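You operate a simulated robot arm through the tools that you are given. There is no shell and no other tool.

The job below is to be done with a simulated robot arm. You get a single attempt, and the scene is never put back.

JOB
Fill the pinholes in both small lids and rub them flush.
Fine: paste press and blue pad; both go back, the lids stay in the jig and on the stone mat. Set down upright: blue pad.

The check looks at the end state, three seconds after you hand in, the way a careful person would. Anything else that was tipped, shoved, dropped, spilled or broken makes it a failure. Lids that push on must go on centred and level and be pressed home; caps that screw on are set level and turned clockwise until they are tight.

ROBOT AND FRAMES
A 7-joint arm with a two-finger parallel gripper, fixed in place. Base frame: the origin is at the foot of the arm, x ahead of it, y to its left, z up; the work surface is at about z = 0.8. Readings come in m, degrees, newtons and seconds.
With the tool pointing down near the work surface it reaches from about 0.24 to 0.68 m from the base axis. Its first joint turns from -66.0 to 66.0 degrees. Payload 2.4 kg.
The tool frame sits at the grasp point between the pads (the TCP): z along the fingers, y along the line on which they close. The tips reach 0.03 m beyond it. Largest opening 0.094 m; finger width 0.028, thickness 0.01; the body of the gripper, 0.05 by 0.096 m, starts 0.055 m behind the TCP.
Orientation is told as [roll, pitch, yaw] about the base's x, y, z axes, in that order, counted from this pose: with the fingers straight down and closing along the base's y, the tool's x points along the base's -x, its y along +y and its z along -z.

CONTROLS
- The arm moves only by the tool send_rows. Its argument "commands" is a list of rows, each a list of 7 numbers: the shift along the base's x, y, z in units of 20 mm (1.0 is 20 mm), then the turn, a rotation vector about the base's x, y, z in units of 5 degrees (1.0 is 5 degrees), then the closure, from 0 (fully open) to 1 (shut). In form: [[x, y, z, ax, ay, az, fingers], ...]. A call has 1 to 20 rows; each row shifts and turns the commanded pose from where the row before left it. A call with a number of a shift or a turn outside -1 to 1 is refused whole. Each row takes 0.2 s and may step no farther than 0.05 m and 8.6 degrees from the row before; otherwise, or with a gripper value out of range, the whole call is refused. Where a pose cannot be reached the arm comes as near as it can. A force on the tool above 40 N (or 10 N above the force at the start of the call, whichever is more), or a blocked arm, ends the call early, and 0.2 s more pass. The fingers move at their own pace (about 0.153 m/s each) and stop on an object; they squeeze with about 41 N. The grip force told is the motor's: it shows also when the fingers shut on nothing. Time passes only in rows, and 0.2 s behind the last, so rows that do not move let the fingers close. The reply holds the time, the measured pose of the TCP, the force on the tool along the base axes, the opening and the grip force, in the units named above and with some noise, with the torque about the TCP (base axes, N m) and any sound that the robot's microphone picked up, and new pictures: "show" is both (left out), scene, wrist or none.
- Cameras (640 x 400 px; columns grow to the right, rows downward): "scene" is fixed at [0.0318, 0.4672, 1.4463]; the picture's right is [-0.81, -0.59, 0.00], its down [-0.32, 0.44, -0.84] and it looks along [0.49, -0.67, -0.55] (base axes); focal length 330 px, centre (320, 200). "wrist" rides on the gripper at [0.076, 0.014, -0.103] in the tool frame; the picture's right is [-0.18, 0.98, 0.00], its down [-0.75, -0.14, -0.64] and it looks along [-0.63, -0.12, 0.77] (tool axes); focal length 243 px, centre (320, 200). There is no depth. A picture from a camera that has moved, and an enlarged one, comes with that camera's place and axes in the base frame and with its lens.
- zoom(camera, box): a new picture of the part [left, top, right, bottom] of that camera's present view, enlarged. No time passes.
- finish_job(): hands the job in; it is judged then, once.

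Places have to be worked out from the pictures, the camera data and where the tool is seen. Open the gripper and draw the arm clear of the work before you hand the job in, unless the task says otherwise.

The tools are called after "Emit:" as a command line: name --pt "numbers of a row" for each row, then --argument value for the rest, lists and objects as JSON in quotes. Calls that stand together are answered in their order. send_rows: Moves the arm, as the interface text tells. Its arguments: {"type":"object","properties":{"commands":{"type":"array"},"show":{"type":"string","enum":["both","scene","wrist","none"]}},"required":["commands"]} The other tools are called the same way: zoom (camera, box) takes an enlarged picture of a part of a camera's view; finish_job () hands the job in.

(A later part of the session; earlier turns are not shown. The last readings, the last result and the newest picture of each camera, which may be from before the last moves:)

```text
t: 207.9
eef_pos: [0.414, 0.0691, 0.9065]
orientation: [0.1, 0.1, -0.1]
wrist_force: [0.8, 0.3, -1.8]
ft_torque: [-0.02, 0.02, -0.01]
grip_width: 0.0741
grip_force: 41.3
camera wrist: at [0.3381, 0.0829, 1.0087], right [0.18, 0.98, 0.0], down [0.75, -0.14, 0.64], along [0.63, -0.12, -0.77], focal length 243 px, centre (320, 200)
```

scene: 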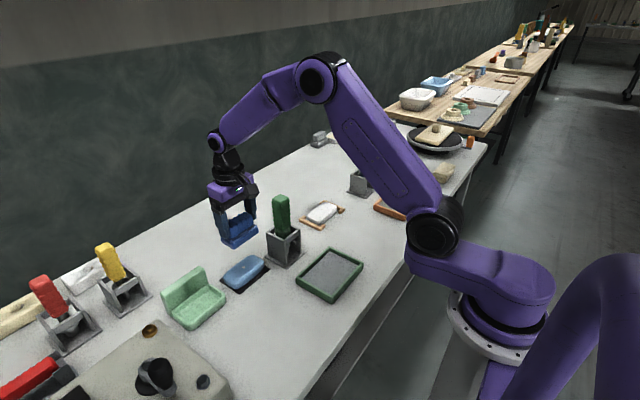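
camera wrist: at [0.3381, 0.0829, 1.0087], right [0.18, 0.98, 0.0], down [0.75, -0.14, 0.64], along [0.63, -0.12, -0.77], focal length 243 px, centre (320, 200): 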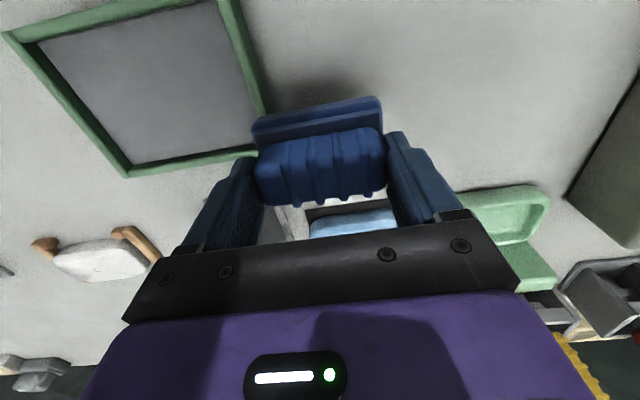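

Emit:
zoom --camera "wrist" --box '[82, 258, 112, 282]'

Emit:
zoom --camera "wrist" --box '[30, 220, 170, 300]'

```text
16.00 times, centred on (97, 270) of wrist
camera zoom: at [0.3381, 0.0829, 1.0087], right [0.18, 0.98, 0.0], down [0.75, -0.14, 0.64], along [0.63, -0.12, -0.77], focal length 3882 px, centre (3888, -920)
```

zoom: 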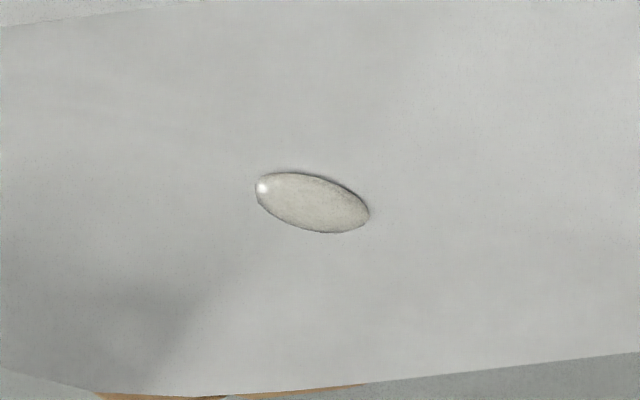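

```text
4.57 times, centred on (100, 260) of wrist
camera zoom: at [0.3381, 0.0829, 1.0087], right [0.18, 0.98, 0.0], down [0.75, -0.14, 0.64], along [0.63, -0.12, -0.77], focal length 1109 px, centre (1326, -74)
```

zoom: 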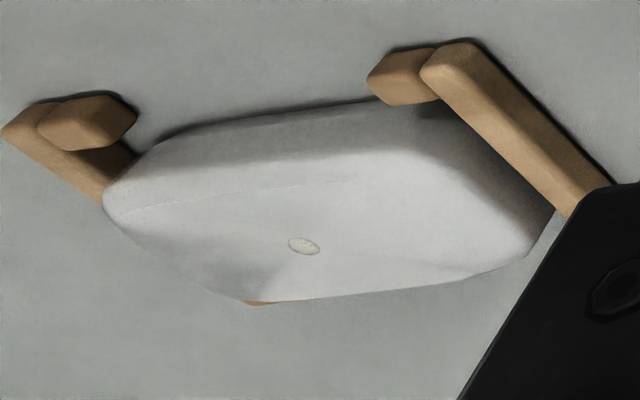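

The highlight shows the plug is an ellipsoidal cap, but its height is ambiguous from 24°. I need an even lower view with an empty gripper, so I return the pad to its place first.

Emit:
send_rows --pt "0 0 1 0 0 0 1" --pt "0 0 1 0 0 0 1" --pt "0 0 0.6 0 0 0 1" --pt "-0.0734 -0.997 0 0 0 0 1" --pt "-0.0734 -0.997 0 0 0 0 1" --pt "-0.0734 -0.997 0 0 0 0 1" --pt "-0.0734 -0.997 0 0 0 0 1" --pt "-0.0734 -0.997 0 0 0 0 1" --pt "-0.0734 -0.997 0 0 0 0 1" --pt "-0.0734 -0.997 0 0 0 0 1" --pt "-0.0734 -0.997 0 0 0 0 1" --pt "-0.0734 -0.997 0 0 0 0 1" --pt "-0.0734 -0.997 0 0 0 0 1" --pt "-0.0734 -0.997 0 0 0 0 1" --pt "-0.0734 -0.997 0 0 0 0 1" --pt "-0.0734 -0.997 0 0 0 0 1" --pt "-0.0734 -0.997 0 0 0 0 1" --pt "-0.0734 -0.997 0 0 0 0 1" --pt "-0.0734 -0.997 0 0 0 0 1" --pt "0 0 0 0 0 0 1" --show "none"

Emit:
send_rows --pt "0 0 -1 0 0 0 1" --pt "0 0 -1 0 0 0 1" --pt "0 0 -1 0 0 0 1" --pt "0 0 -1 0 0 0 1" --pt "0 0 -0.5 0 0 0 1" --pt "0 0 0 0 0 0 1" --show "wrist"

Emit:
zoom --camera "scene" --box '[338, 195, 398, 255]'

```text
t: 212.1
eef_pos: [0.3886, -0.25, 0.9584]
orientation: [0.0, 0.1, -0.1]
wrist_force: [-0.5, -0.2, 0.1]
ft_torque: [0.0, 0.05, -0.02]
grip_width: 0.074
grip_force: 40.5
```

```text
t: 213.5
eef_pos: [0.3908, -0.2499, 0.8678]
orientation: [0.0, 0.1, 0.0]
wrist_force: [-0.4, -0.7, -0.1]
ft_torque: [0.0, -0.01, 0.03]
grip_width: 0.0739
grip_force: 40.6
camera wrist: at [0.3151, -0.2347, 0.9707], right [0.18, 0.98, 0.0], down [0.75, -0.14, 0.64], along [0.63, -0.12, -0.77], focal length 243 px, centre (320, 200)
```

wrist: 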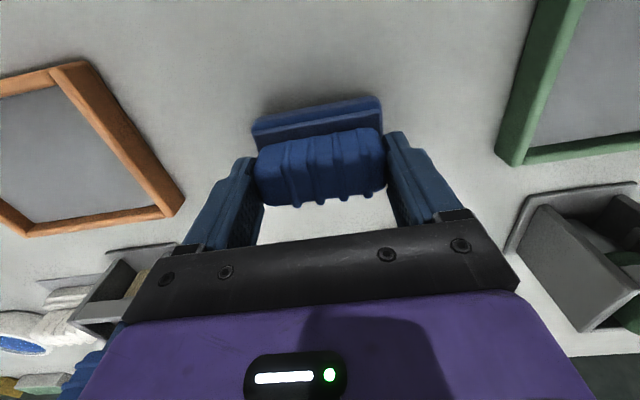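

```text
6.67 times, centred on (368, 225) of scene
camera zoom: at [0.0318, 0.4672, 1.4463], right [-0.81, -0.59, 0.0], down [-0.32, 0.44, -0.84], along [0.49, -0.67, -0.55], focal length 2198 px, centre (0, 33)
```

zoom: 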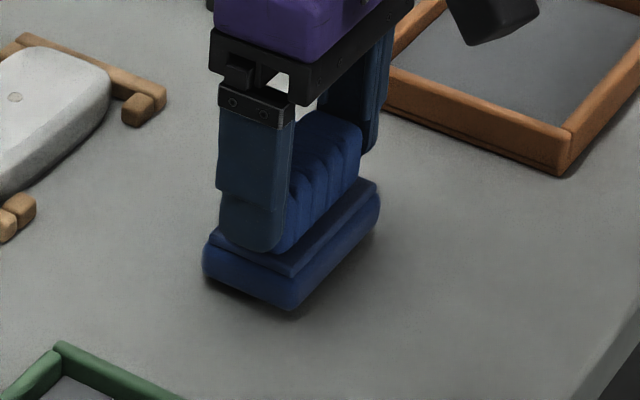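

Nearly home; a ~1 mm tweak brings it closer to the original footprint. I lower until the bench takes the load.

Emit:
send_rows --pt "-0.06 -0.04 -0.12 0 0 0 1" --pt "0 0 -0.08 0 0 0 1" --pt "0 0 -0.05 0 0 0 1" --pt "0 0 0 0 0 0 1" --show "none"

Emit:
send_rows --pt "0 0 -0.03 0 0 0 1" --pt "0 0 0 0 0 0 1" --pt "0 0 0 0 0 0 1" --show "none"

```text
t: 214.5
eef_pos: [0.3893, -0.2503, 0.8628]
orientation: [0.0, 0.0, 0.0]
wrist_force: [0.1, -0.2, -1.2]
ft_torque: [-0.03, 0.0, 0.0]
grip_width: 0.0738
grip_force: 41.7
```

```text
t: 215.3
eef_pos: [0.391, -0.2505, 0.8625]
orientation: [0.0, 0.1, 0.0]
wrist_force: [0.0, 0.1, -1.9]
ft_torque: [0.02, 0.05, 0.01]
grip_width: 0.0742
grip_force: 41.5
```

Emit:
send_rows --pt "0 0 -0.03 0 0 0 1" --pt "0 0 -0.02 0 0 0 1" --pt "0 0 0 0 0 0 1" --show "none"

```text
t: 216.1
eef_pos: [0.3898, -0.2502, 0.8617]
orientation: [0.0, 0.1, -0.2]
wrist_force: [-6.8, 0.0, 28.3]
ft_torque: [0.59, 0.15, 0.04]
grip_width: 0.0741
grip_force: 41.1
```

That last step loaded it to 28 N; I ease off before releasing.

Emit:
send_rows --pt "0 0 0.03 0 0 0 1" --pt "0 0 0 0 0 0 1" --show "none"

```text
t: 216.7
eef_pos: [0.3918, -0.2512, 0.8614]
orientation: [0.1, -0.1, 0.0]
wrist_force: [-3.8, 0.4, 32.2]
ft_torque: [0.53, 0.17, -0.08]
grip_width: 0.0741
grip_force: 40.8
```

Emit:
send_rows --pt "0 0 0.03 0 0 0 1" --pt "0 0 0 0 0 0 1" --pt "0 0 0 0 0 0 1" --show "none"

```text
t: 217.5
eef_pos: [0.3913, -0.2512, 0.8614]
orientation: [0.0, 0.1, 0.0]
wrist_force: [0.6, -2.7, 5.8]
ft_torque: [-0.26, -0.22, -0.1]
grip_width: 0.0743
grip_force: 41.5
```

Down to ~6 N. I release and rise.

Emit:
send_rows --pt "0 0 0.01 0 0 0 1" --pt "0 0 0 0 0 0 0.3" --pt "0 0 0 0 0 0 0" --pt "0 0 0 0 0 0 0" --pt "0 0 0.5 0 0 0 0" --pt "0 0 1 0 0 0 0" --pt "0 0 1 0 0 0 0" --pt "0 0 1 0 0 0 0" --pt "0 0 1 0 0 0 0" --pt "0 0 1 0 0 0 0" --pt "0 0 0 0 0 0 0" --show "both"

Emit:
zoom --camera "scene" --box '[348, 208, 383, 248]'

```text
t: 219.9
eef_pos: [0.3892, -0.2515, 0.9728]
orientation: [0.0, 0.1, 0.0]
wrist_force: [0.4, -0.4, 0.4]
ft_torque: [0.01, 0.0, 0.0]
grip_width: 0.094
grip_force: 0.1
camera wrist: at [0.3139, -0.2361, 1.0751], right [0.18, 0.98, 0.0], down [0.76, -0.14, 0.64], along [0.63, -0.12, -0.77], focal length 243 px, centre (320, 200)
```

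scene: 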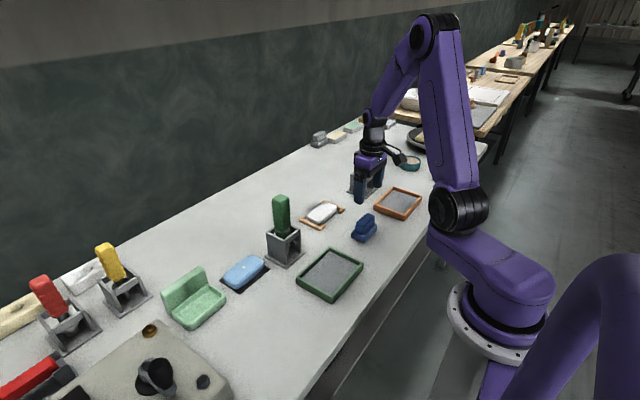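
wrist: 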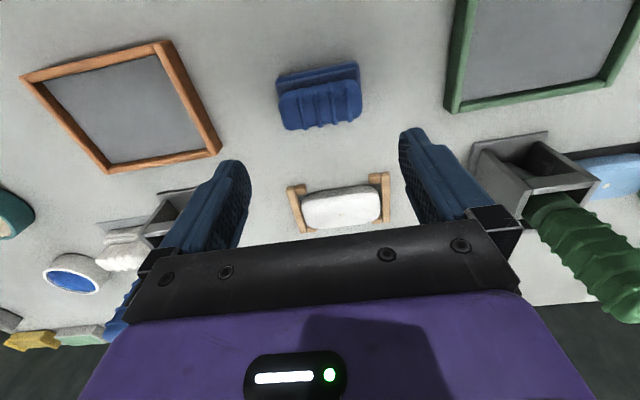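

```text
10.00 times, centred on (366, 228) of scene
camera zoom: at [0.0318, 0.4672, 1.4463], right [-0.81, -0.59, 0.0], down [-0.32, 0.44, -0.84], along [0.49, -0.67, -0.55], focal length 3296 px, centre (-135, -80)
```

zoom: 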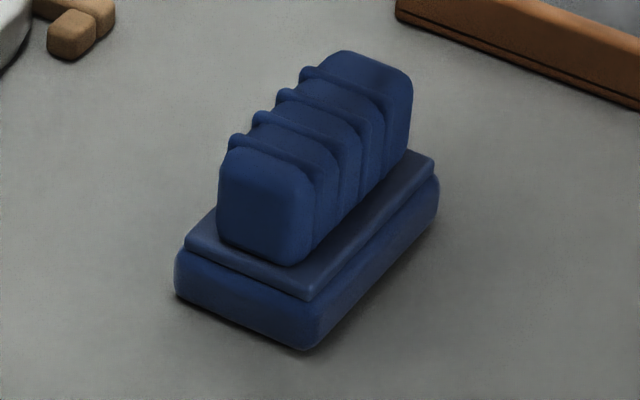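

The pad is back, upright. Now I try for a very low (≈13°) view of the blue plug: move over to the blue side, tilt the gripper 60° forward, and descend well short of the lid.

Emit:
send_rows --pt "0.18 0.9985 0.226 0 0 0 0" --pt "0.18 0.9985 0.226 0 0 0 0" --pt "0.18 0.9985 0.226 0 0 0 0" --pt "0.18 0.9985 0.226 0 0 0 0" --pt "0.18 0.9985 0.226 0 0 0 0" --pt "0.18 0.9985 0.226 0 0 0 0" --pt "0.18 0.9985 0.226 0 0 0 0" --pt "0.18 0.9985 0.226 0 0 0 0" --pt "0.18 0.9985 0.226 0 0 0 0" --pt "0.18 0.9985 0.226 0 0 0 0" --pt "0.18 0.9985 0.226 0 0 0 0" --pt "0.18 0.9985 0.226 0 0 0 0" --pt "0.18 0.9985 0.226 0 0 0 0" --pt "0.18 0.9985 0.226 0 0 0 0" --pt "0.18 0.9985 0.226 0 0 0 0" --pt "0.18 0.9985 0.226 0 0 0 0.5" --pt "0.18 0.9985 0.226 0 0 0 0.5" --show "none"

Emit:
send_rows --pt "0.277 0 0 0 -1 0 0.5" --pt "0.277 0 0 0 -1 0 0.5" --pt "0.277 0 0 0 -1 0 0.5" --pt "0.277 0 0 0 -1 0 0.5" --pt "0.277 0 0 0 -1 0 0.5" --pt "0.277 0 0 0 -1 0 0.5" --pt "0.277 0 0 0 -1 0 0.5" --pt "0.277 0 0 0 -1 0 0.5" --pt "0.277 0 0 0 -1 0 0.5" --pt "0.277 0 0 0 -1 0 0.5" --pt "0.277 0 0 0 -1 0 0.5" --pt "0.277 0 0 0 -1 0 0.5" --pt "0 0 0 0 0 0 0.5" --show "both"

```text
t: 223.5
eef_pos: [0.4499, 0.0897, 1.0484]
orientation: [0.0, 0.2, -0.1]
wrist_force: [0.0, -0.1, -0.4]
ft_torque: [-0.03, 0.0, 0.02]
grip_width: 0.0469
grip_force: 0.1
```

```text
t: 226.3
eef_pos: [0.5175, 0.0891, 1.0491]
orientation: [-0.1, -59.9, -0.1]
wrist_force: [-0.2, 0.2, 1.3]
ft_torque: [0.02, 0.02, -0.05]
grip_width: 0.0472
grip_force: 0.1
camera wrist: at [0.3899, 0.104, 1.0341], right [0.09, 0.98, 0.16], down [-0.18, -0.14, 0.97], along [0.98, -0.12, 0.16], focal length 243 px, centre (320, 200)
```

scene: 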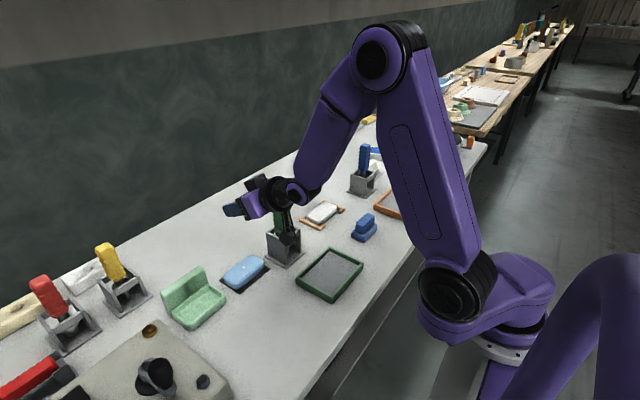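
wrist: 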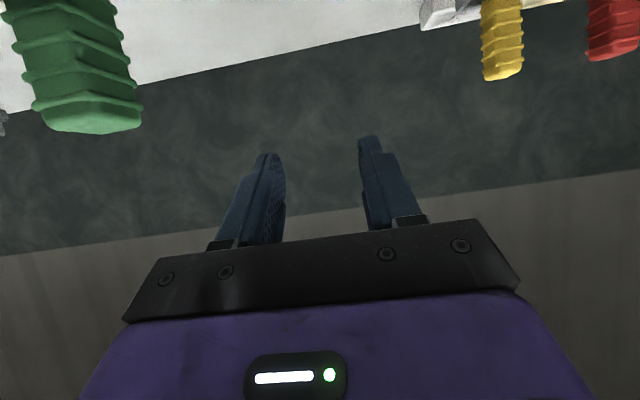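

Tilt of 60° is reachable. I descend in steps while watching that nothing is approached.

Emit:
send_rows --pt "0 0 -1 0 0 0 0.5" --pt "0 0 -1 0 0 0 0.5" --pt "0 0 -1 0 0 0 0.5" --pt "0 0 -1 0 0 0 0.5" --pt "0 0 -1 0 0 0 0.5" --pt "0 0 -1 0 0 0 0.5" --pt "0 0 0 0 0 0 0.5" --show "both"

```text
t: 227.9
eef_pos: [0.518, 0.0894, 0.9268]
orientation: [0.0, -59.9, 0.0]
wrist_force: [-0.9, 0.3, 0.9]
ft_torque: [0.02, -0.01, -0.02]
grip_width: 0.0469
grip_force: 0.0
camera wrist: at [0.3901, 0.1045, 0.9134], right [0.09, 0.98, 0.16], down [-0.18, -0.14, 0.97], along [0.98, -0.12, 0.16], focal length 243 px, centre (320, 200)
```

scene: 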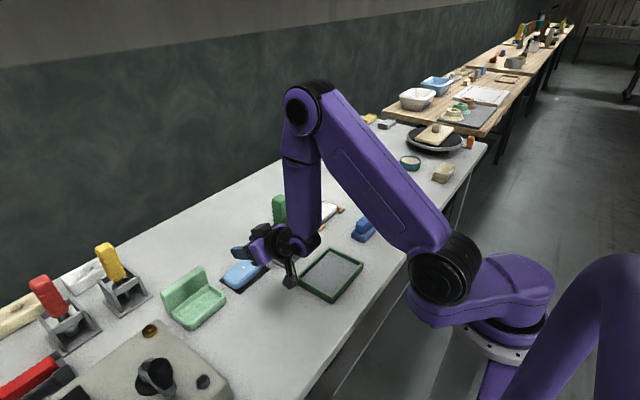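
wrist: 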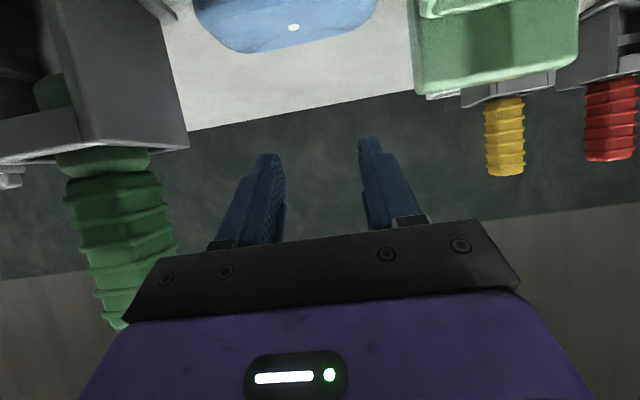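

Emit:
zoom --camera "wrist" --box '[275, 15, 311, 40]'

Emit:
send_rows --pt "0 0 -0.7 0 0 0 0.5" --pt "0 0 -0.7 0 0 0 0.5" --pt "0 0 -0.6 0 0 0 0.5" --pt "0 0 0 0 0 0 0.5" --show "both"

```text
16.00 times, centred on (293, 28) of wrist
camera zoom: at [0.3901, 0.1045, 0.9134], right [0.09, 0.98, 0.16], down [-0.18, -0.14, 0.97], along [0.98, -0.12, 0.16], focal length 3882 px, centre (752, 2960)
```

zoom: 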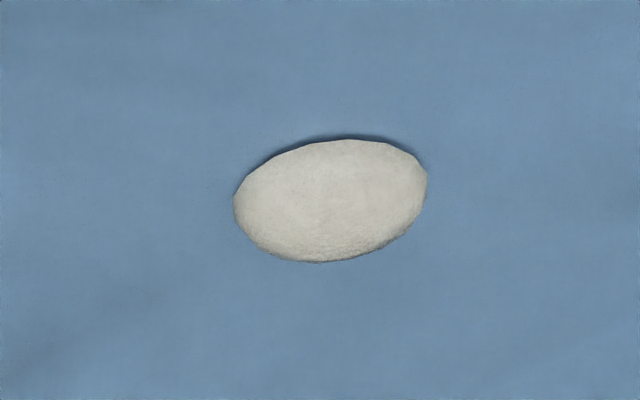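

```text
t: 228.9
eef_pos: [0.5184, 0.0884, 0.8887]
orientation: [0.0, -59.9, -0.1]
wrist_force: [0.1, -0.2, 0.1]
ft_torque: [0.0, -0.02, 0.0]
grip_width: 0.0468
grip_force: 0.1
camera wrist: at [0.3908, 0.1039, 0.874], right [0.09, 0.98, 0.16], down [-0.18, -0.14, 0.97], along [0.98, -0.12, 0.16], focal length 243 px, centre (320, 200)
```

scene: 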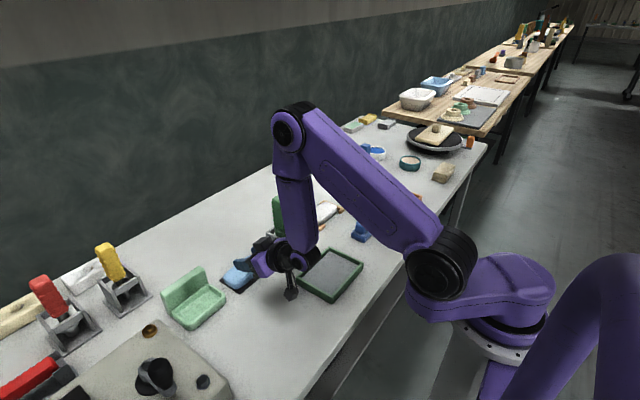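
wrist: 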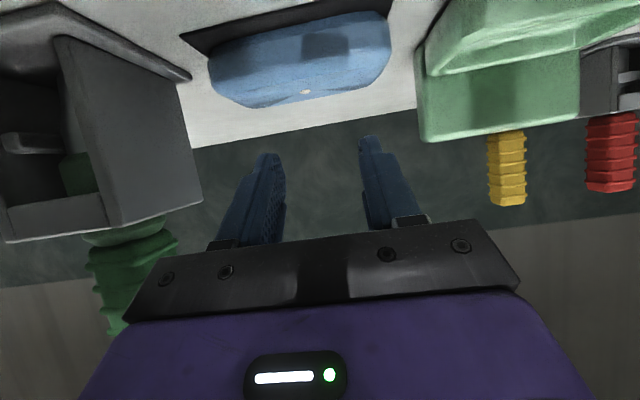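

Emit:
zoom --camera "wrist" --box '[288, 80, 324, 104]'

Emit:
zoom --camera "wrist" --box '[190, 0, 410, 130]'

```text
16.00 times, centred on (306, 92) of wrist
camera zoom: at [0.3908, 0.1039, 0.874], right [0.09, 0.98, 0.16], down [-0.18, -0.14, 0.97], along [0.98, -0.12, 0.16], focal length 3882 px, centre (544, 1928)
```

zoom: 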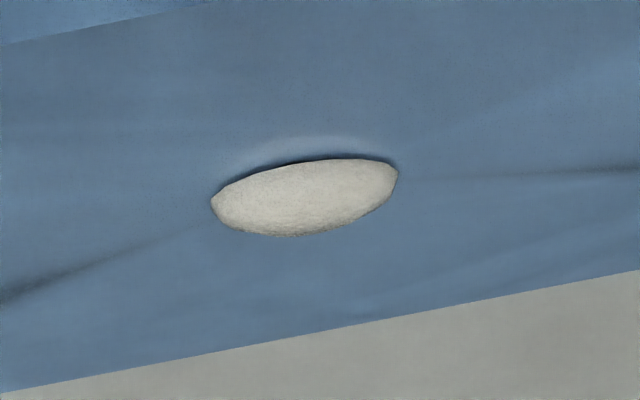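

```text
2.91 times, centred on (300, 65) of wrist
camera zoom: at [0.3908, 0.1039, 0.874], right [0.09, 0.98, 0.16], down [-0.18, -0.14, 0.97], along [0.98, -0.12, 0.16], focal length 706 px, centre (378, 593)
```

zoom: 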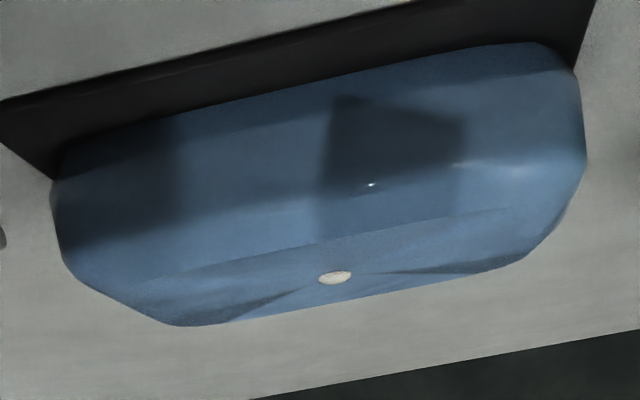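

This low view is decisive: the blue plug is a rounded cap standing about 1.4 mm proud, so the rubbing so far has not worn it down. I check the white plug (rubbed more) the same way to learn whether rubbing has any effect; I rise well above the press first.

Emit:
send_rows --pt "0 0 0.9 0 0 0 0.5" --pt "0 0 1 0 0 0 0.5" --pt "0 0 1 0 0 0 0.5" --pt "0 0 1 0 0 0 0.5" --pt "0 0 1 0 0 0 0.5" --pt "0 0 1 0 0 0 0.5" --pt "0 0 1 0 0 0 0.5" --pt "0 0 1 0 0 0 0.5" --pt "0 0 1 0 0 0 0.5" --pt "0 0 1 0 0 0 0.5" --pt "0 0 1 0 0 0 0.5" --show "none"

Emit:
send_rows --pt "0 -0.978 0 0 0 0 0.5" --pt "0 -0.978 0 0 0 0 0.5" --pt "0 -0.978 0 0 0 0 0.5" --pt "0 -0.978 0 0 0 0 0.5" --pt "0 -0.978 0 0 0 0 0.5" --pt "0 -0.978 0 0 0 0 0.5" --pt "0 -0.978 0 0 0 0 0.5" --pt "0 -0.978 0 0 0 0 0.5" --pt "0 -0.978 0 0 0 -1 0.5" --pt "0 -0.978 0 0 0 -1 0.5" --pt "0 -0.978 0 0 0 -1 0.5" --pt "0 -0.978 0 0 0 -1 0.5" --pt "0 -0.978 0 0 0 -1 0.5" --pt "0 -0.978 0 0 0 -1 0.5" --pt "0 -0.978 0 0 0 -1 0.5" --pt "0 -0.978 0 0 0 0 0.5" --pt "0 0 0 0 0 0 0.5" --show "both"

```text
t: 231.3
eef_pos: [0.5177, 0.0905, 1.1067]
orientation: [0.1, -59.8, -0.1]
wrist_force: [-0.4, -0.4, 0.5]
ft_torque: [-0.01, 0.01, 0.02]
grip_width: 0.047
grip_force: 0.1
```

```text
t: 234.9
eef_pos: [0.5175, -0.2245, 1.1067]
orientation: [0.1, -59.9, -35.0]
wrist_force: [0.3, 0.9, -0.1]
ft_torque: [0.02, 0.04, 0.05]
grip_width: 0.0473
grip_force: 0.0
camera wrist: at [0.421, -0.14, 1.0926], right [0.64, 0.75, 0.16], down [-0.23, -0.01, 0.97], along [0.73, -0.66, 0.16], focal length 243 px, centre (320, 200)
```

scene: 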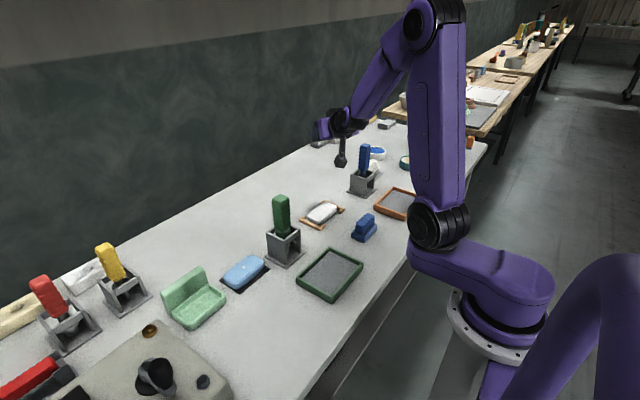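
wrist: 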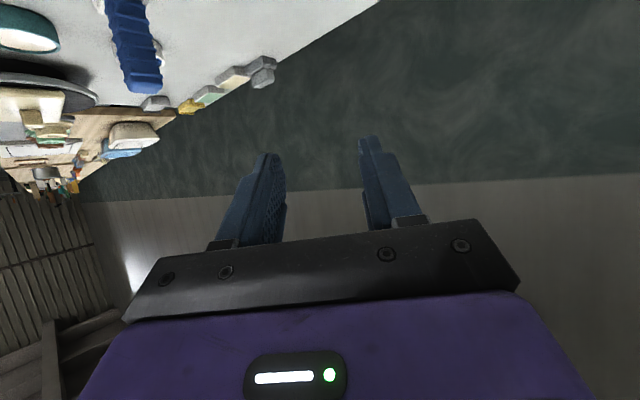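

Clear below. I descend to the low viewpoint beside the white lid.

Emit:
send_rows --pt "0 0 -1 0 0 0 0.5" --pt "0 0 -1 0 0 0 0.5" --pt "0 0 -1 0 0 0 0.5" --pt "0 0 -1 0 0 0 0.5" --pt "0 0 -1 0 0 0 0.5" --pt "0 0 -1 0 0 0 0.5" --pt "0 0 -1 0 0 0 0.5" --pt "0 0 -1 0 0 0 0.5" --pt "0 0 -1 0 0 0 0.5" --pt "0 0 0 0 0 0 0.5" --show "both"

Emit:
zoom --camera "scene" --box '[290, 140, 400, 250]'

```text
t: 237.1
eef_pos: [0.5184, -0.2242, 0.9261]
orientation: [0.1, -59.9, -35.1]
wrist_force: [-0.2, 0.4, 1.2]
ft_torque: [0.0, 0.0, 0.01]
grip_width: 0.0471
grip_force: 0.1
camera wrist: at [0.4218, -0.1394, 0.9121], right [0.64, 0.75, 0.16], down [-0.23, -0.01, 0.97], along [0.73, -0.66, 0.16], focal length 243 px, centre (320, 200)
```

scene: 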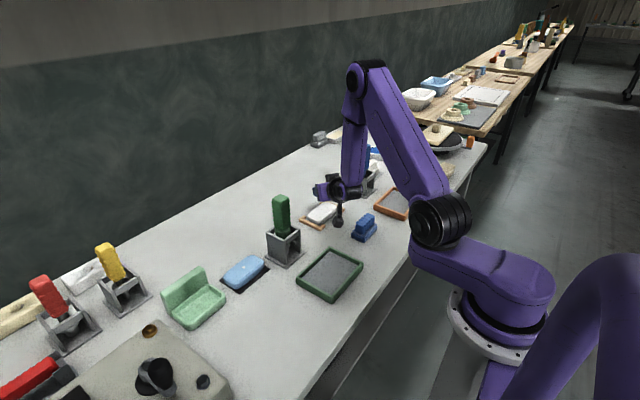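
wrist: 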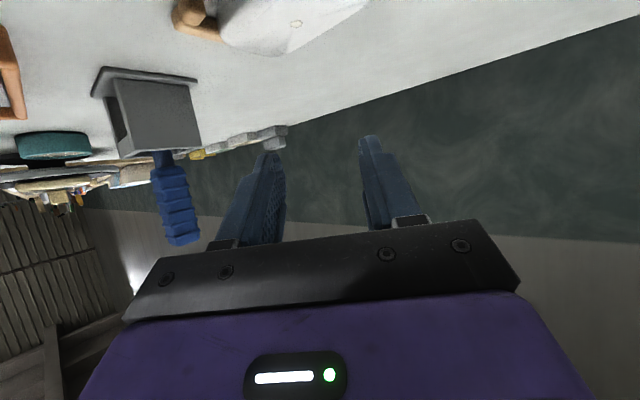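

```text
3.64 times, centred on (345, 195) of scene
camera zoom: at [0.0318, 0.4672, 1.4463], right [-0.81, -0.59, 0.0], down [-0.32, 0.44, -0.84], along [0.49, -0.67, -0.55], focal length 1199 px, centre (229, 218)
```

zoom: 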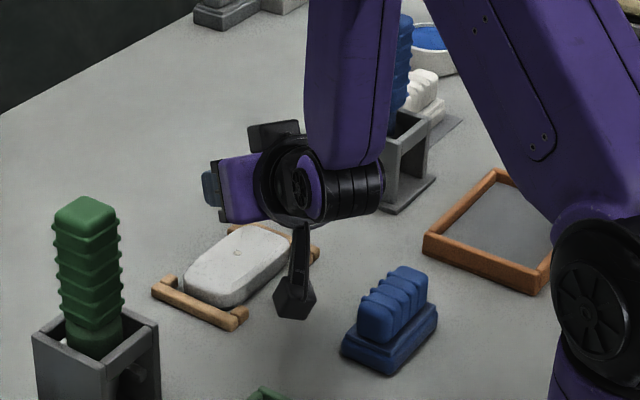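

Emit:
send_rows --pt "0 0 -0.7 0 0 0 0.5" --pt "0 0 -0.7 0 0 0 0.5" --pt "0 0 -0.5 0 0 0 0.5" --pt "0 0 0 0 0 0 0.5" --show "wrist"

```text
t: 238.1
eef_pos: [0.5173, -0.2233, 0.8889]
orientation: [0.1, -59.9, -35.1]
wrist_force: [0.2, 0.1, 0.0]
ft_torque: [0.01, 0.0, 0.01]
grip_width: 0.0469
grip_force: 0.1
camera wrist: at [0.4213, -0.1387, 0.874], right [0.64, 0.75, 0.16], down [-0.23, -0.01, 0.97], along [0.73, -0.66, 0.16], focal length 243 px, centre (320, 200)
```

wrist: 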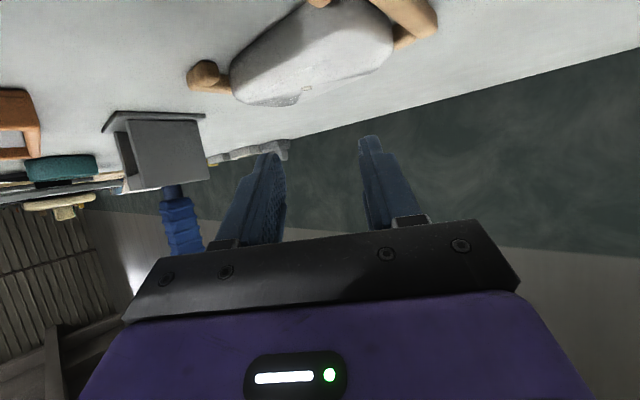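

Emit:
zoom --camera "wrist" --box '[288, 76, 324, 100]'

Emit:
zoom --camera "wrist" --box '[210, 0, 420, 120]'

```text
16.00 times, centred on (306, 88) of wrist
camera zoom: at [0.4213, -0.1387, 0.874], right [0.64, 0.75, 0.16], down [-0.23, -0.01, 0.97], along [0.73, -0.66, 0.16], focal length 3882 px, centre (544, 1992)
```

zoom: 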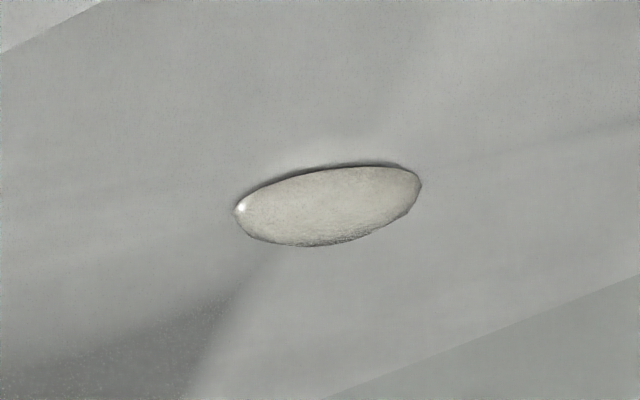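

```text
3.05 times, centred on (315, 60) of wrist
camera zoom: at [0.4213, -0.1387, 0.874], right [0.64, 0.75, 0.16], down [-0.23, -0.01, 0.97], along [0.73, -0.66, 0.16], focal length 739 px, centre (335, 627)
```

zoom: 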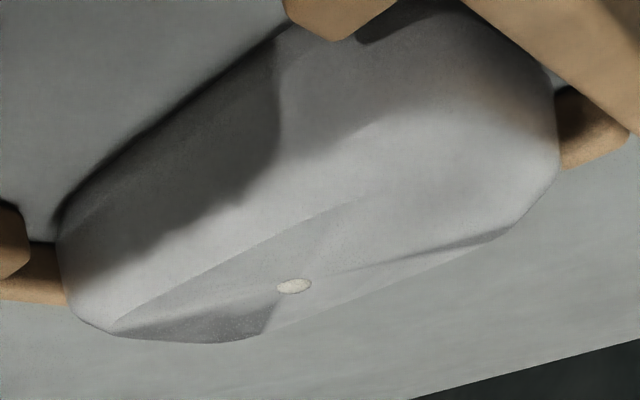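

Both caps are ~1.5 mm proud, so the pad has not been touching them: first-contact torques pointed to the pad's ends, and a dark crescent gap showed under the pad's middle – the lid tops may be dished so the long pad bridges the rim. I examine the lid's surface shape closely from here.

Emit:
zoom --camera "wrist" --box '[225, 60, 325, 120]'

Emit:
zoom --camera "wrist" --box '[300, 20, 400, 100]'

Emit:
zoom --camera "scene" --box '[212, 248, 276, 288]'

```text
6.40 times, centred on (275, 90) of wrist
camera zoom: at [0.4213, -0.1387, 0.874], right [0.64, 0.75, 0.16], down [-0.23, -0.01, 0.97], along [0.73, -0.66, 0.16], focal length 1553 px, centre (608, 904)
```

zoom: 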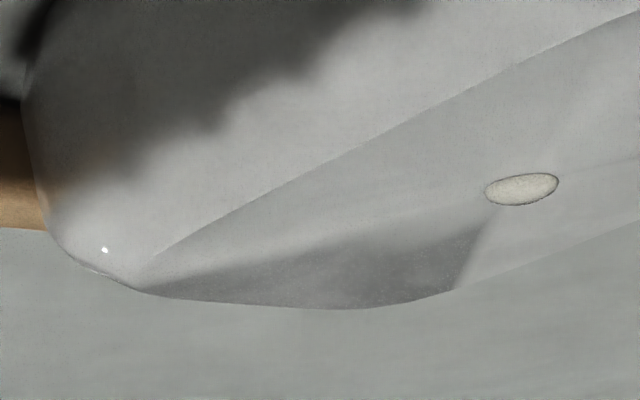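

```text
5.00 times, centred on (350, 60) of wrist
camera zoom: at [0.4213, -0.1387, 0.874], right [0.64, 0.75, 0.16], down [-0.23, -0.01, 0.97], along [0.73, -0.66, 0.16], focal length 1213 px, centre (170, 900)
```

zoom: 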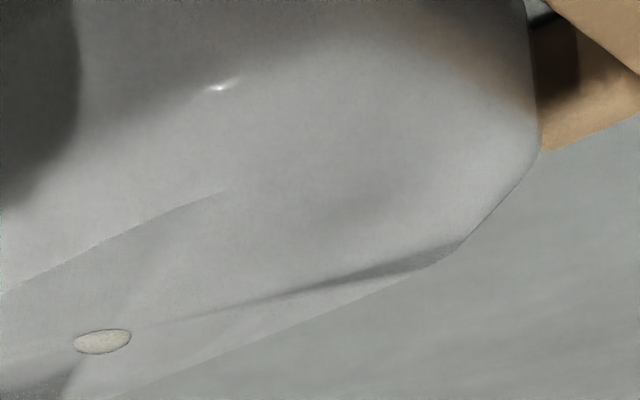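

```text
10.00 times, centred on (244, 268) of scene
camera zoom: at [0.0318, 0.4672, 1.4463], right [-0.81, -0.59, 0.0], down [-0.32, 0.44, -0.84], along [0.49, -0.67, -0.55], focal length 3296 px, centre (1080, -480)
```

zoom: 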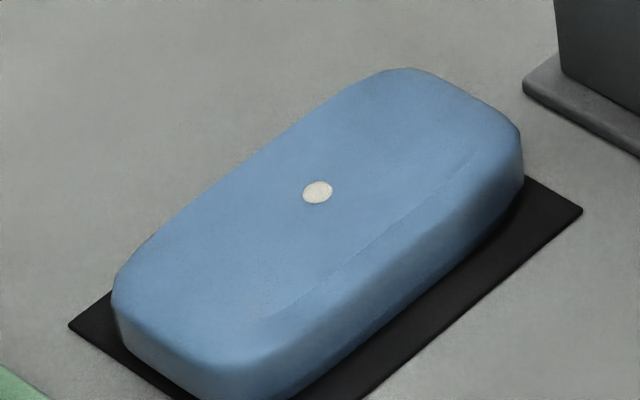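

The lid surface itself measures flat (rim and centre within ~1 mm), so I need a physical test: compare the pad's contact height over the cap with its contact height on bare lid beside it. I first level the gripper and return to the pad.

Emit:
send_rows --pt "0 0 0.8 0 0 0 0.5" --pt "0 0 1 0 0 0 0.5" --pt "0 0 1 0 0 0 0.5" --pt "0 0 1 0 0 0 0.5" --pt "0 0 1 0 0 0 0.5" --pt "0 0 1 0 0 0 0.5" --pt "0 0 1 0 0 0 0.5" --pt "0 0 1 0 0 0 0.5" --pt "0 0 0 0 0 1 0.5" --pt "0 0 0 0 0 1 0.5" --pt "0 0 0 0 0 1 0.5" --pt "0 0 0 0 0 1 0.5" --pt "0 0 0 0 0 1 0.5" --pt "0 0 0 0 0 1 0.5" --pt "0 0 0 0 0 1 0.5" --show "none"

Emit:
send_rows --pt "-0.53 -0.1 0 0 1 0 0.5" --pt "-0.53 -0.1 0 0 1 0 0.5" --pt "-0.53 -0.1 0 0 1 0 0.5" --pt "-0.53 -0.1 0 0 1 0 0.5" --pt "-0.53 -0.1 0 0 1 0 0.5" --pt "-0.53 -0.1 0 0 1 0 0.5" --pt "-0.53 -0.1 0 0 1 0 0.3" --pt "-0.53 -0.1 0 0 1 0 0" --pt "-0.53 -0.1 0 0 1 0 0" --pt "-0.53 -0.1 0 0 1 0 0" --pt "-0.53 -0.1 0 0 1 0 0" --pt "-0.53 -0.1 0 0 1 0 0" --pt "0 0 0 0 0 0 0" --show "both"

```text
t: 241.3
eef_pos: [0.5172, -0.2249, 1.0447]
orientation: [0.0, -59.8, 0.1]
wrist_force: [-0.3, 0.5, 0.3]
ft_torque: [-0.06, 0.01, -0.05]
grip_width: 0.0472
grip_force: 0.0
```

```text
t: 244.1
eef_pos: [0.421, -0.2426, 1.0452]
orientation: [0.1, -14.9, 0.0]
wrist_force: [0.2, 0.4, 1.0]
ft_torque: [-0.04, 0.01, -0.01]
grip_width: 0.0943
grip_force: 0.0
out of reach, approached as far as the arm can: row 10, 11, 12
camera wrist: at [0.3213, -0.227, 1.125], right [0.18, 0.98, 0.05], down [0.56, -0.14, 0.81], along [0.81, -0.12, -0.58], focal length 243 px, centre (320, 200)
```

scene: 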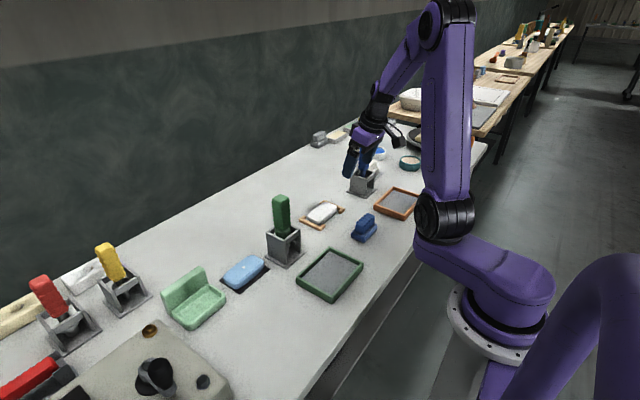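
wrist: 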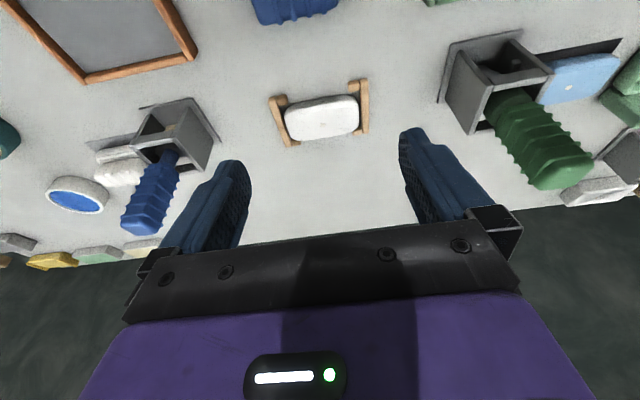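

Emit:
send_rows --pt "0 0 -0.3 0 1 0 0" --pt "0 0 -0.3 0 1 0 0" --pt "0 0 -0.3 0 0.98 0 0" --pt "-0.6 -0.18 -0.5 0 0 0 0" --pt "-0.6 -0.18 -0.5 0 0 0 0" --pt "-0.35 0 -0.5 0 0 0 0" --pt "0 0 0 0 0 0 0" --show "wrist"

Emit:
zoom --camera "wrist" --box '[220, 20, 420, 220]'

```text
t: 245.7
eef_pos: [0.3892, -0.249, 1.0142]
orientation: [0.1, -14.9, -0.1]
wrist_force: [-0.2, 0.4, 1.1]
ft_torque: [-0.02, 0.0, 0.0]
grip_width: 0.0939
grip_force: 0.0
out of reach, approached as far as the arm can: row 1, 2, 3
camera wrist: at [0.2902, -0.2347, 1.094], right [0.18, 0.98, 0.05], down [0.56, -0.14, 0.81], along [0.81, -0.12, -0.58], focal length 243 px, centre (320, 200)
```

wrist: 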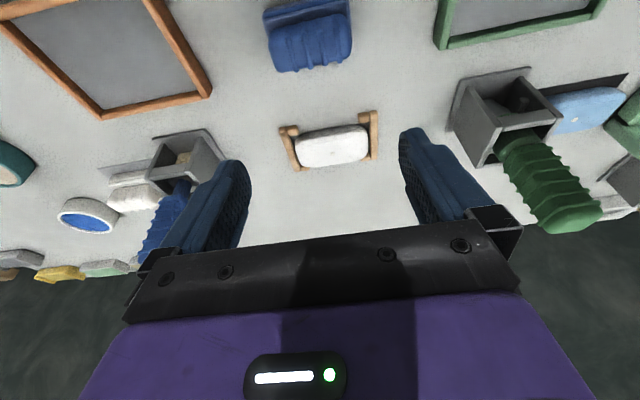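

```text
2.00 times, centred on (320, 120) of wrist
camera zoom: at [0.2902, -0.2347, 1.094], right [0.18, 0.98, 0.05], down [0.56, -0.14, 0.81], along [0.81, -0.12, -0.58], focal length 485 px, centre (320, 360)
```

zoom: 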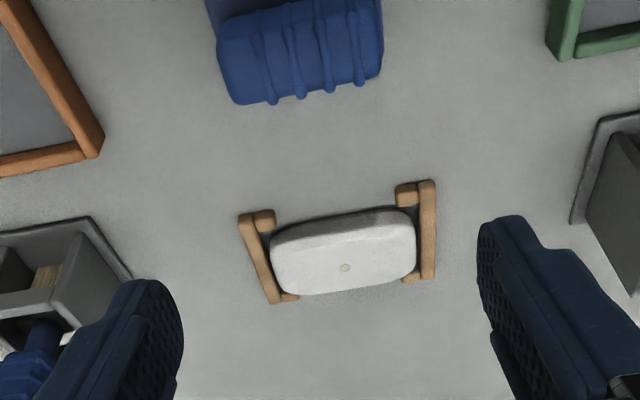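

The last 15° of levelling was refused at that height; I try again from here, a bit lower.

Emit:
send_rows --pt "0 0 -0.3 0 0.5 0 0" --pt "0 0 -0.3 0 0.5 0 0" --pt "0 0 0 0 0.5 0 0" --pt "0 0 0 0 0.5 0 0" --pt "0 0 0 0 0.5 0 0" --pt "0 0 0 0 0.48 0 0" --pt "0 0 0 0 0 0 0" --show "none"

```text
t: 247.3
eef_pos: [0.3915, -0.2494, 1.0075]
orientation: [0.2, -12.4, 0.1]
wrist_force: [-0.8, 0.5, -1.0]
ft_torque: [-0.01, -0.01, 0.01]
grip_width: 0.094
grip_force: 0.0
out of reach, approached as far as the arm can: row 2, 3, 5
```

Emit:
send_rows --pt "0 0 0 0 0.4 0 0" --pt "0 0 0 0 0.4 0 0" --pt "0 0 0 0 0.4 0 0" --pt "0 0 0 0 0.4 0 0" --pt "0 0 0 0 0.4 0 0" --pt "0 0 0 0 0.4 0 0" --pt "0 0 0 0 0 0 0" --show "none"

```text
t: 248.9
eef_pos: [0.3909, -0.2495, 1.0078]
orientation: [0.1, -12.4, 0.1]
wrist_force: [0.1, 0.6, -0.1]
ft_torque: [-0.02, -0.03, 0.02]
grip_width: 0.094
grip_force: 0.1
out of reach, approached as far as the arm can: row 1, 3, 5
```

Emit:
send_rows --pt "1 0 0 0 0 0 0" --pt "1 0 0 0 0 0 0" --pt "1 0 0 0 0 0 0" --pt "0.5 0 0 0 0.5 0 0" --pt "0.5 0 0 0 0.5 0 0" --pt "0 0 0 0 0.5 0 0" --pt "0 0 0 0 0.5 0 0" --pt "0 0 0 0 0.48 0 0" --pt "0 0 0 0 0 0 0" --show "none"

```text
t: 250.9
eef_pos: [0.3907, -0.2497, 1.0075]
orientation: [0.1, -12.4, -0.1]
wrist_force: [-1.6, 0.4, 0.8]
ft_torque: [0.02, 0.01, 0.01]
grip_width: 0.0939
grip_force: 0.0
out of reach, approached as far as the arm can: row 1, 2, 3, 4, 5, 6, 8
```

The arm seems to have drifted into an awkward joint configuration. I retrace: tilt forward again while moving out, so I can unwind along the route that worked.

Emit:
send_rows --pt "0.2 0 0.2 0 -0.5 0 0.5" --pt "0.4 0 0.3 0 -1 0 0.5" --pt "0.5 0 0.3 0 -1 0 0.5" --pt "0.5 0 0.3 0 -1 0 0.5" --pt "0 0 0 0 0 0 0.5" --show "scene"

```text
t: 252.1
eef_pos: [0.4243, -0.2491, 1.0299]
orientation: [-0.1, -30.0, 0.1]
wrist_force: [-0.4, 0.2, -0.2]
ft_torque: [0.02, -0.02, 0.0]
grip_width: 0.047
grip_force: 0.0
```

scene: 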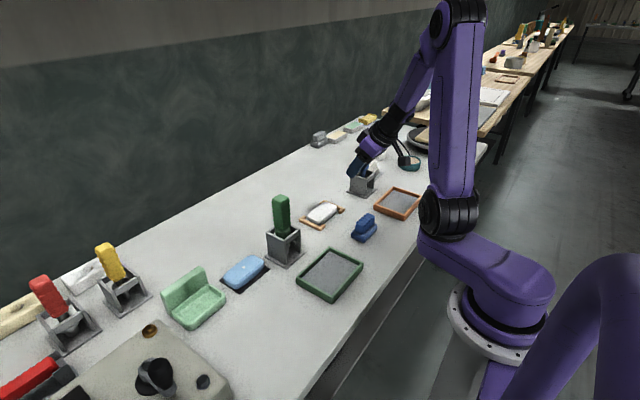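

Tilting forward works. I move toward the straight-ahead region (y≈0, higher up) and unwind the tilt there.

Emit:
send_rows --pt "0.2 1 0.4 0 0 0 0.5" --pt "0.2 1 0.4 0 0 0 0.5" --pt "0.2 1 0.4 0 0 0 0.5" --pt "0.2 1 0.4 0 0 0 0.5" --pt "0.2 1 0.4 0 0 0 0.5" --pt "0 1 0.4 0 0 0 0.5" --pt "0 1 0.4 0 0 0 0.5" --pt "0 1 0.4 0 0 0 0.5" --pt "0 1 0 0 0 0 0.5" --pt "0 1 0 0 0 0 0.5" --pt "0 1 0 0 0 0 0.5" --pt "0 1 0 0 0 0 0.5" --pt "0 0 0 0 1 0 0.5" --pt "0 0 0 0 1 0 0.5" --pt "0 0 0 0 1 0 0.5" --pt "0 0 0 0 1 0 0.5" --pt "0 0 0 0 1 0 0.5" --pt "0 0 0 0 1 0 0.5" --pt "0 0 0 0 0 0 0.5" --show "scene"

```text
t: 256.1
eef_pos: [0.4347, -0.0173, 1.0917]
orientation: [0.1, -23.1, 0.1]
wrist_force: [0.2, 0.3, -0.7]
ft_torque: [-0.01, 0.0, -0.03]
grip_width: 0.0472
grip_force: 0.0
out of reach, approached as far as the arm can: row 14, 15, 16, 17, 18
```

scene: 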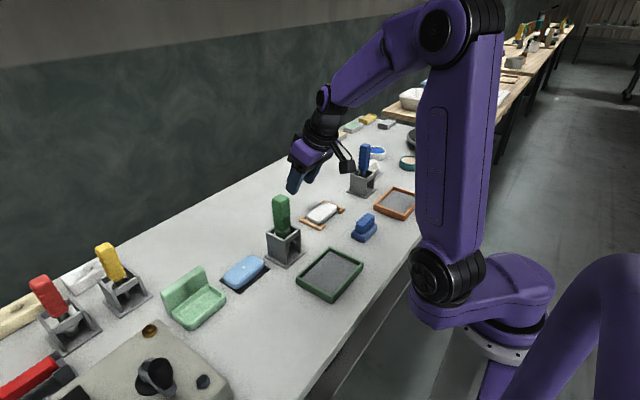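

Still limited at -23°. I go back to the exact place where I first tilted (x≈0.517, y≈0.09) at -60°, then reverse that tilt motion.

Emit:
send_rows --pt "0.51 0.67 0 0 -0.92 0 0.5" --pt "0.51 0.67 0 0 -0.92 0 0.5" --pt "0.51 0.67 0 0 -0.92 0 0.5" --pt "0.51 0.67 -0.3 0 -0.92 0 0.5" --pt "0.51 0.67 -0.4 0 -0.92 0 0.5" --pt "0.51 0.67 -0.4 0 -0.92 0 0.5" --pt "0.51 0.67 -0.5 0 -0.92 0 0.5" --pt "0.51 0.67 -0.5 0 -0.92 0 0.5" --pt "0 0 0 0 0 0 0.5" --show "scene"

Emit:
send_rows --pt "-0.277 0 0 0 1 0 0.5" --pt "-0.277 0 0 0 1 0 0.5" --pt "-0.277 0 0 0 1 0 0.5" --pt "-0.277 0 0 0 1 0 0.5" --pt "-0.277 0 0 0 1 0 0.5" --pt "-0.277 0 0 0 1 0 0.5" --pt "-0.277 0 0 0 1 0 0.5" --pt "-0.277 0 0 0 1 0 0.5" --pt "-0.277 0 0 0 1 0 0.5" --pt "-0.277 0 0 0 1 0 0.5" --pt "-0.277 0 0 0 1 0 0.5" --pt "-0.277 0 0 0 1 0 0.5" --pt "0 0 0 0 0 0 0.5" --show "scene"

```text
t: 258.1
eef_pos: [0.5109, 0.0838, 1.0552]
orientation: [1.6, -57.2, -0.2]
wrist_force: [-0.7, 0.4, -0.5]
ft_torque: [-0.01, 0.01, 0.03]
grip_width: 0.047
grip_force: 0.0
out of reach, approached as far as the arm can: row 5, 6
```

scene: 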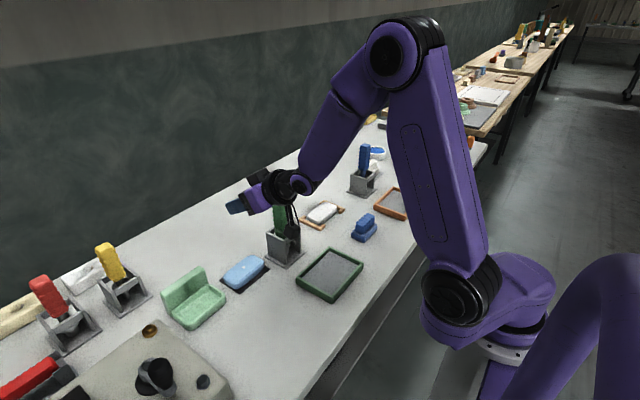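

```text
t: 260.9
eef_pos: [0.4441, 0.0856, 1.0559]
orientation: [1.4, 3.0, -0.2]
wrist_force: [0.2, 0.1, -0.4]
ft_torque: [0.0, 0.0, 0.01]
grip_width: 0.0471
grip_force: 0.1
```

scene: 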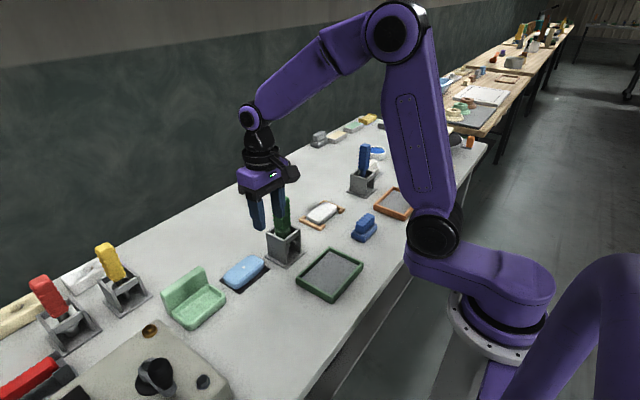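

Recovered: the gripper is vertical again. I correct the residual few degrees and travel back above the pad (no more big tilts).

Emit:
send_rows --pt "0 0 0 -0.14 -0.3 0.02 0" --pt "0 0 0 -0.14 -0.3 0.02 0" --pt "-0.16 -0.988 0 0 0 0 0" --pt "-0.16 -0.988 0 0 0 0 0" --pt "-0.16 -0.988 0 0 0 0 0" --pt "-0.16 -0.988 0 0 0 0 0" --pt "-0.16 -0.988 0 0 0 0 0" --pt "-0.16 -0.988 0 0 0 0 0" --pt "-0.16 -0.988 0 0 0 0 0" --pt "-0.16 -0.988 0 0 0 0 0" --pt "-0.16 -0.988 -0.3 0 0 0 0" --pt "-0.16 -0.988 -0.3 0 0 0 0" --pt "-0.16 -0.988 -0.3 0 0 0 0" --pt "-0.16 -0.988 -0.3 0 0 0 0" --pt "-0.16 -0.988 -0.3 0 0 0 0" --pt "-0.16 -0.988 -0.3 0 0 0 0" --pt "-0.16 -0.988 -0.3 0 0 0 0" --pt "-0.16 -0.988 -0.3 0 0 0 0" --pt "-0.16 -0.988 -0.3 0 0 0 0" --pt "0 0 0 0 0 0 0" --show "both"

```text
t: 265.1
eef_pos: [0.3897, -0.2524, 1.0017]
orientation: [0.0, 0.0, 0.1]
wrist_force: [-0.1, -0.2, 0.0]
ft_torque: [-0.01, 0.0, 0.01]
grip_width: 0.094
grip_force: 0.0
camera wrist: at [0.3125, -0.2378, 1.1048], right [0.18, 0.98, 0.0], down [0.75, -0.14, 0.64], along [0.63, -0.12, -0.77], focal length 243 px, centre (320, 200)
```

scene: 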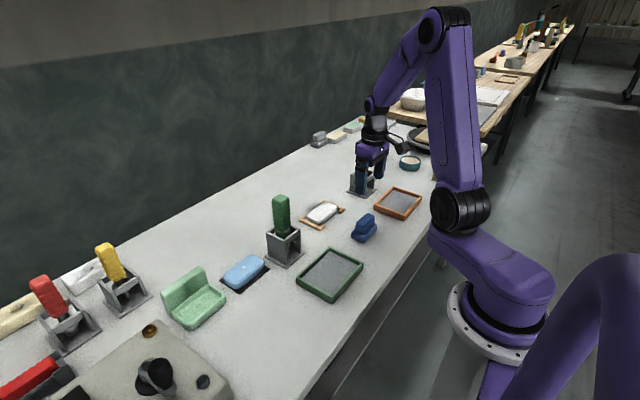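
wrist: 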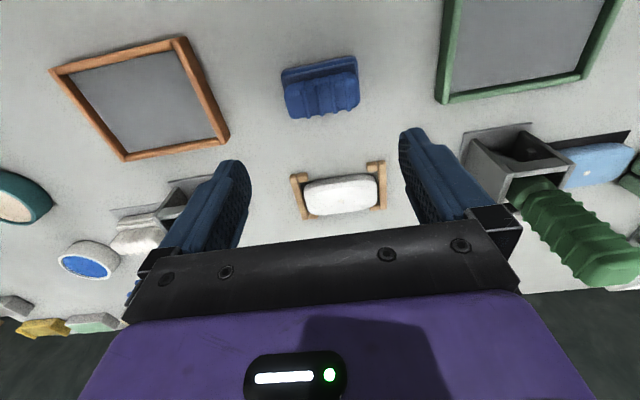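

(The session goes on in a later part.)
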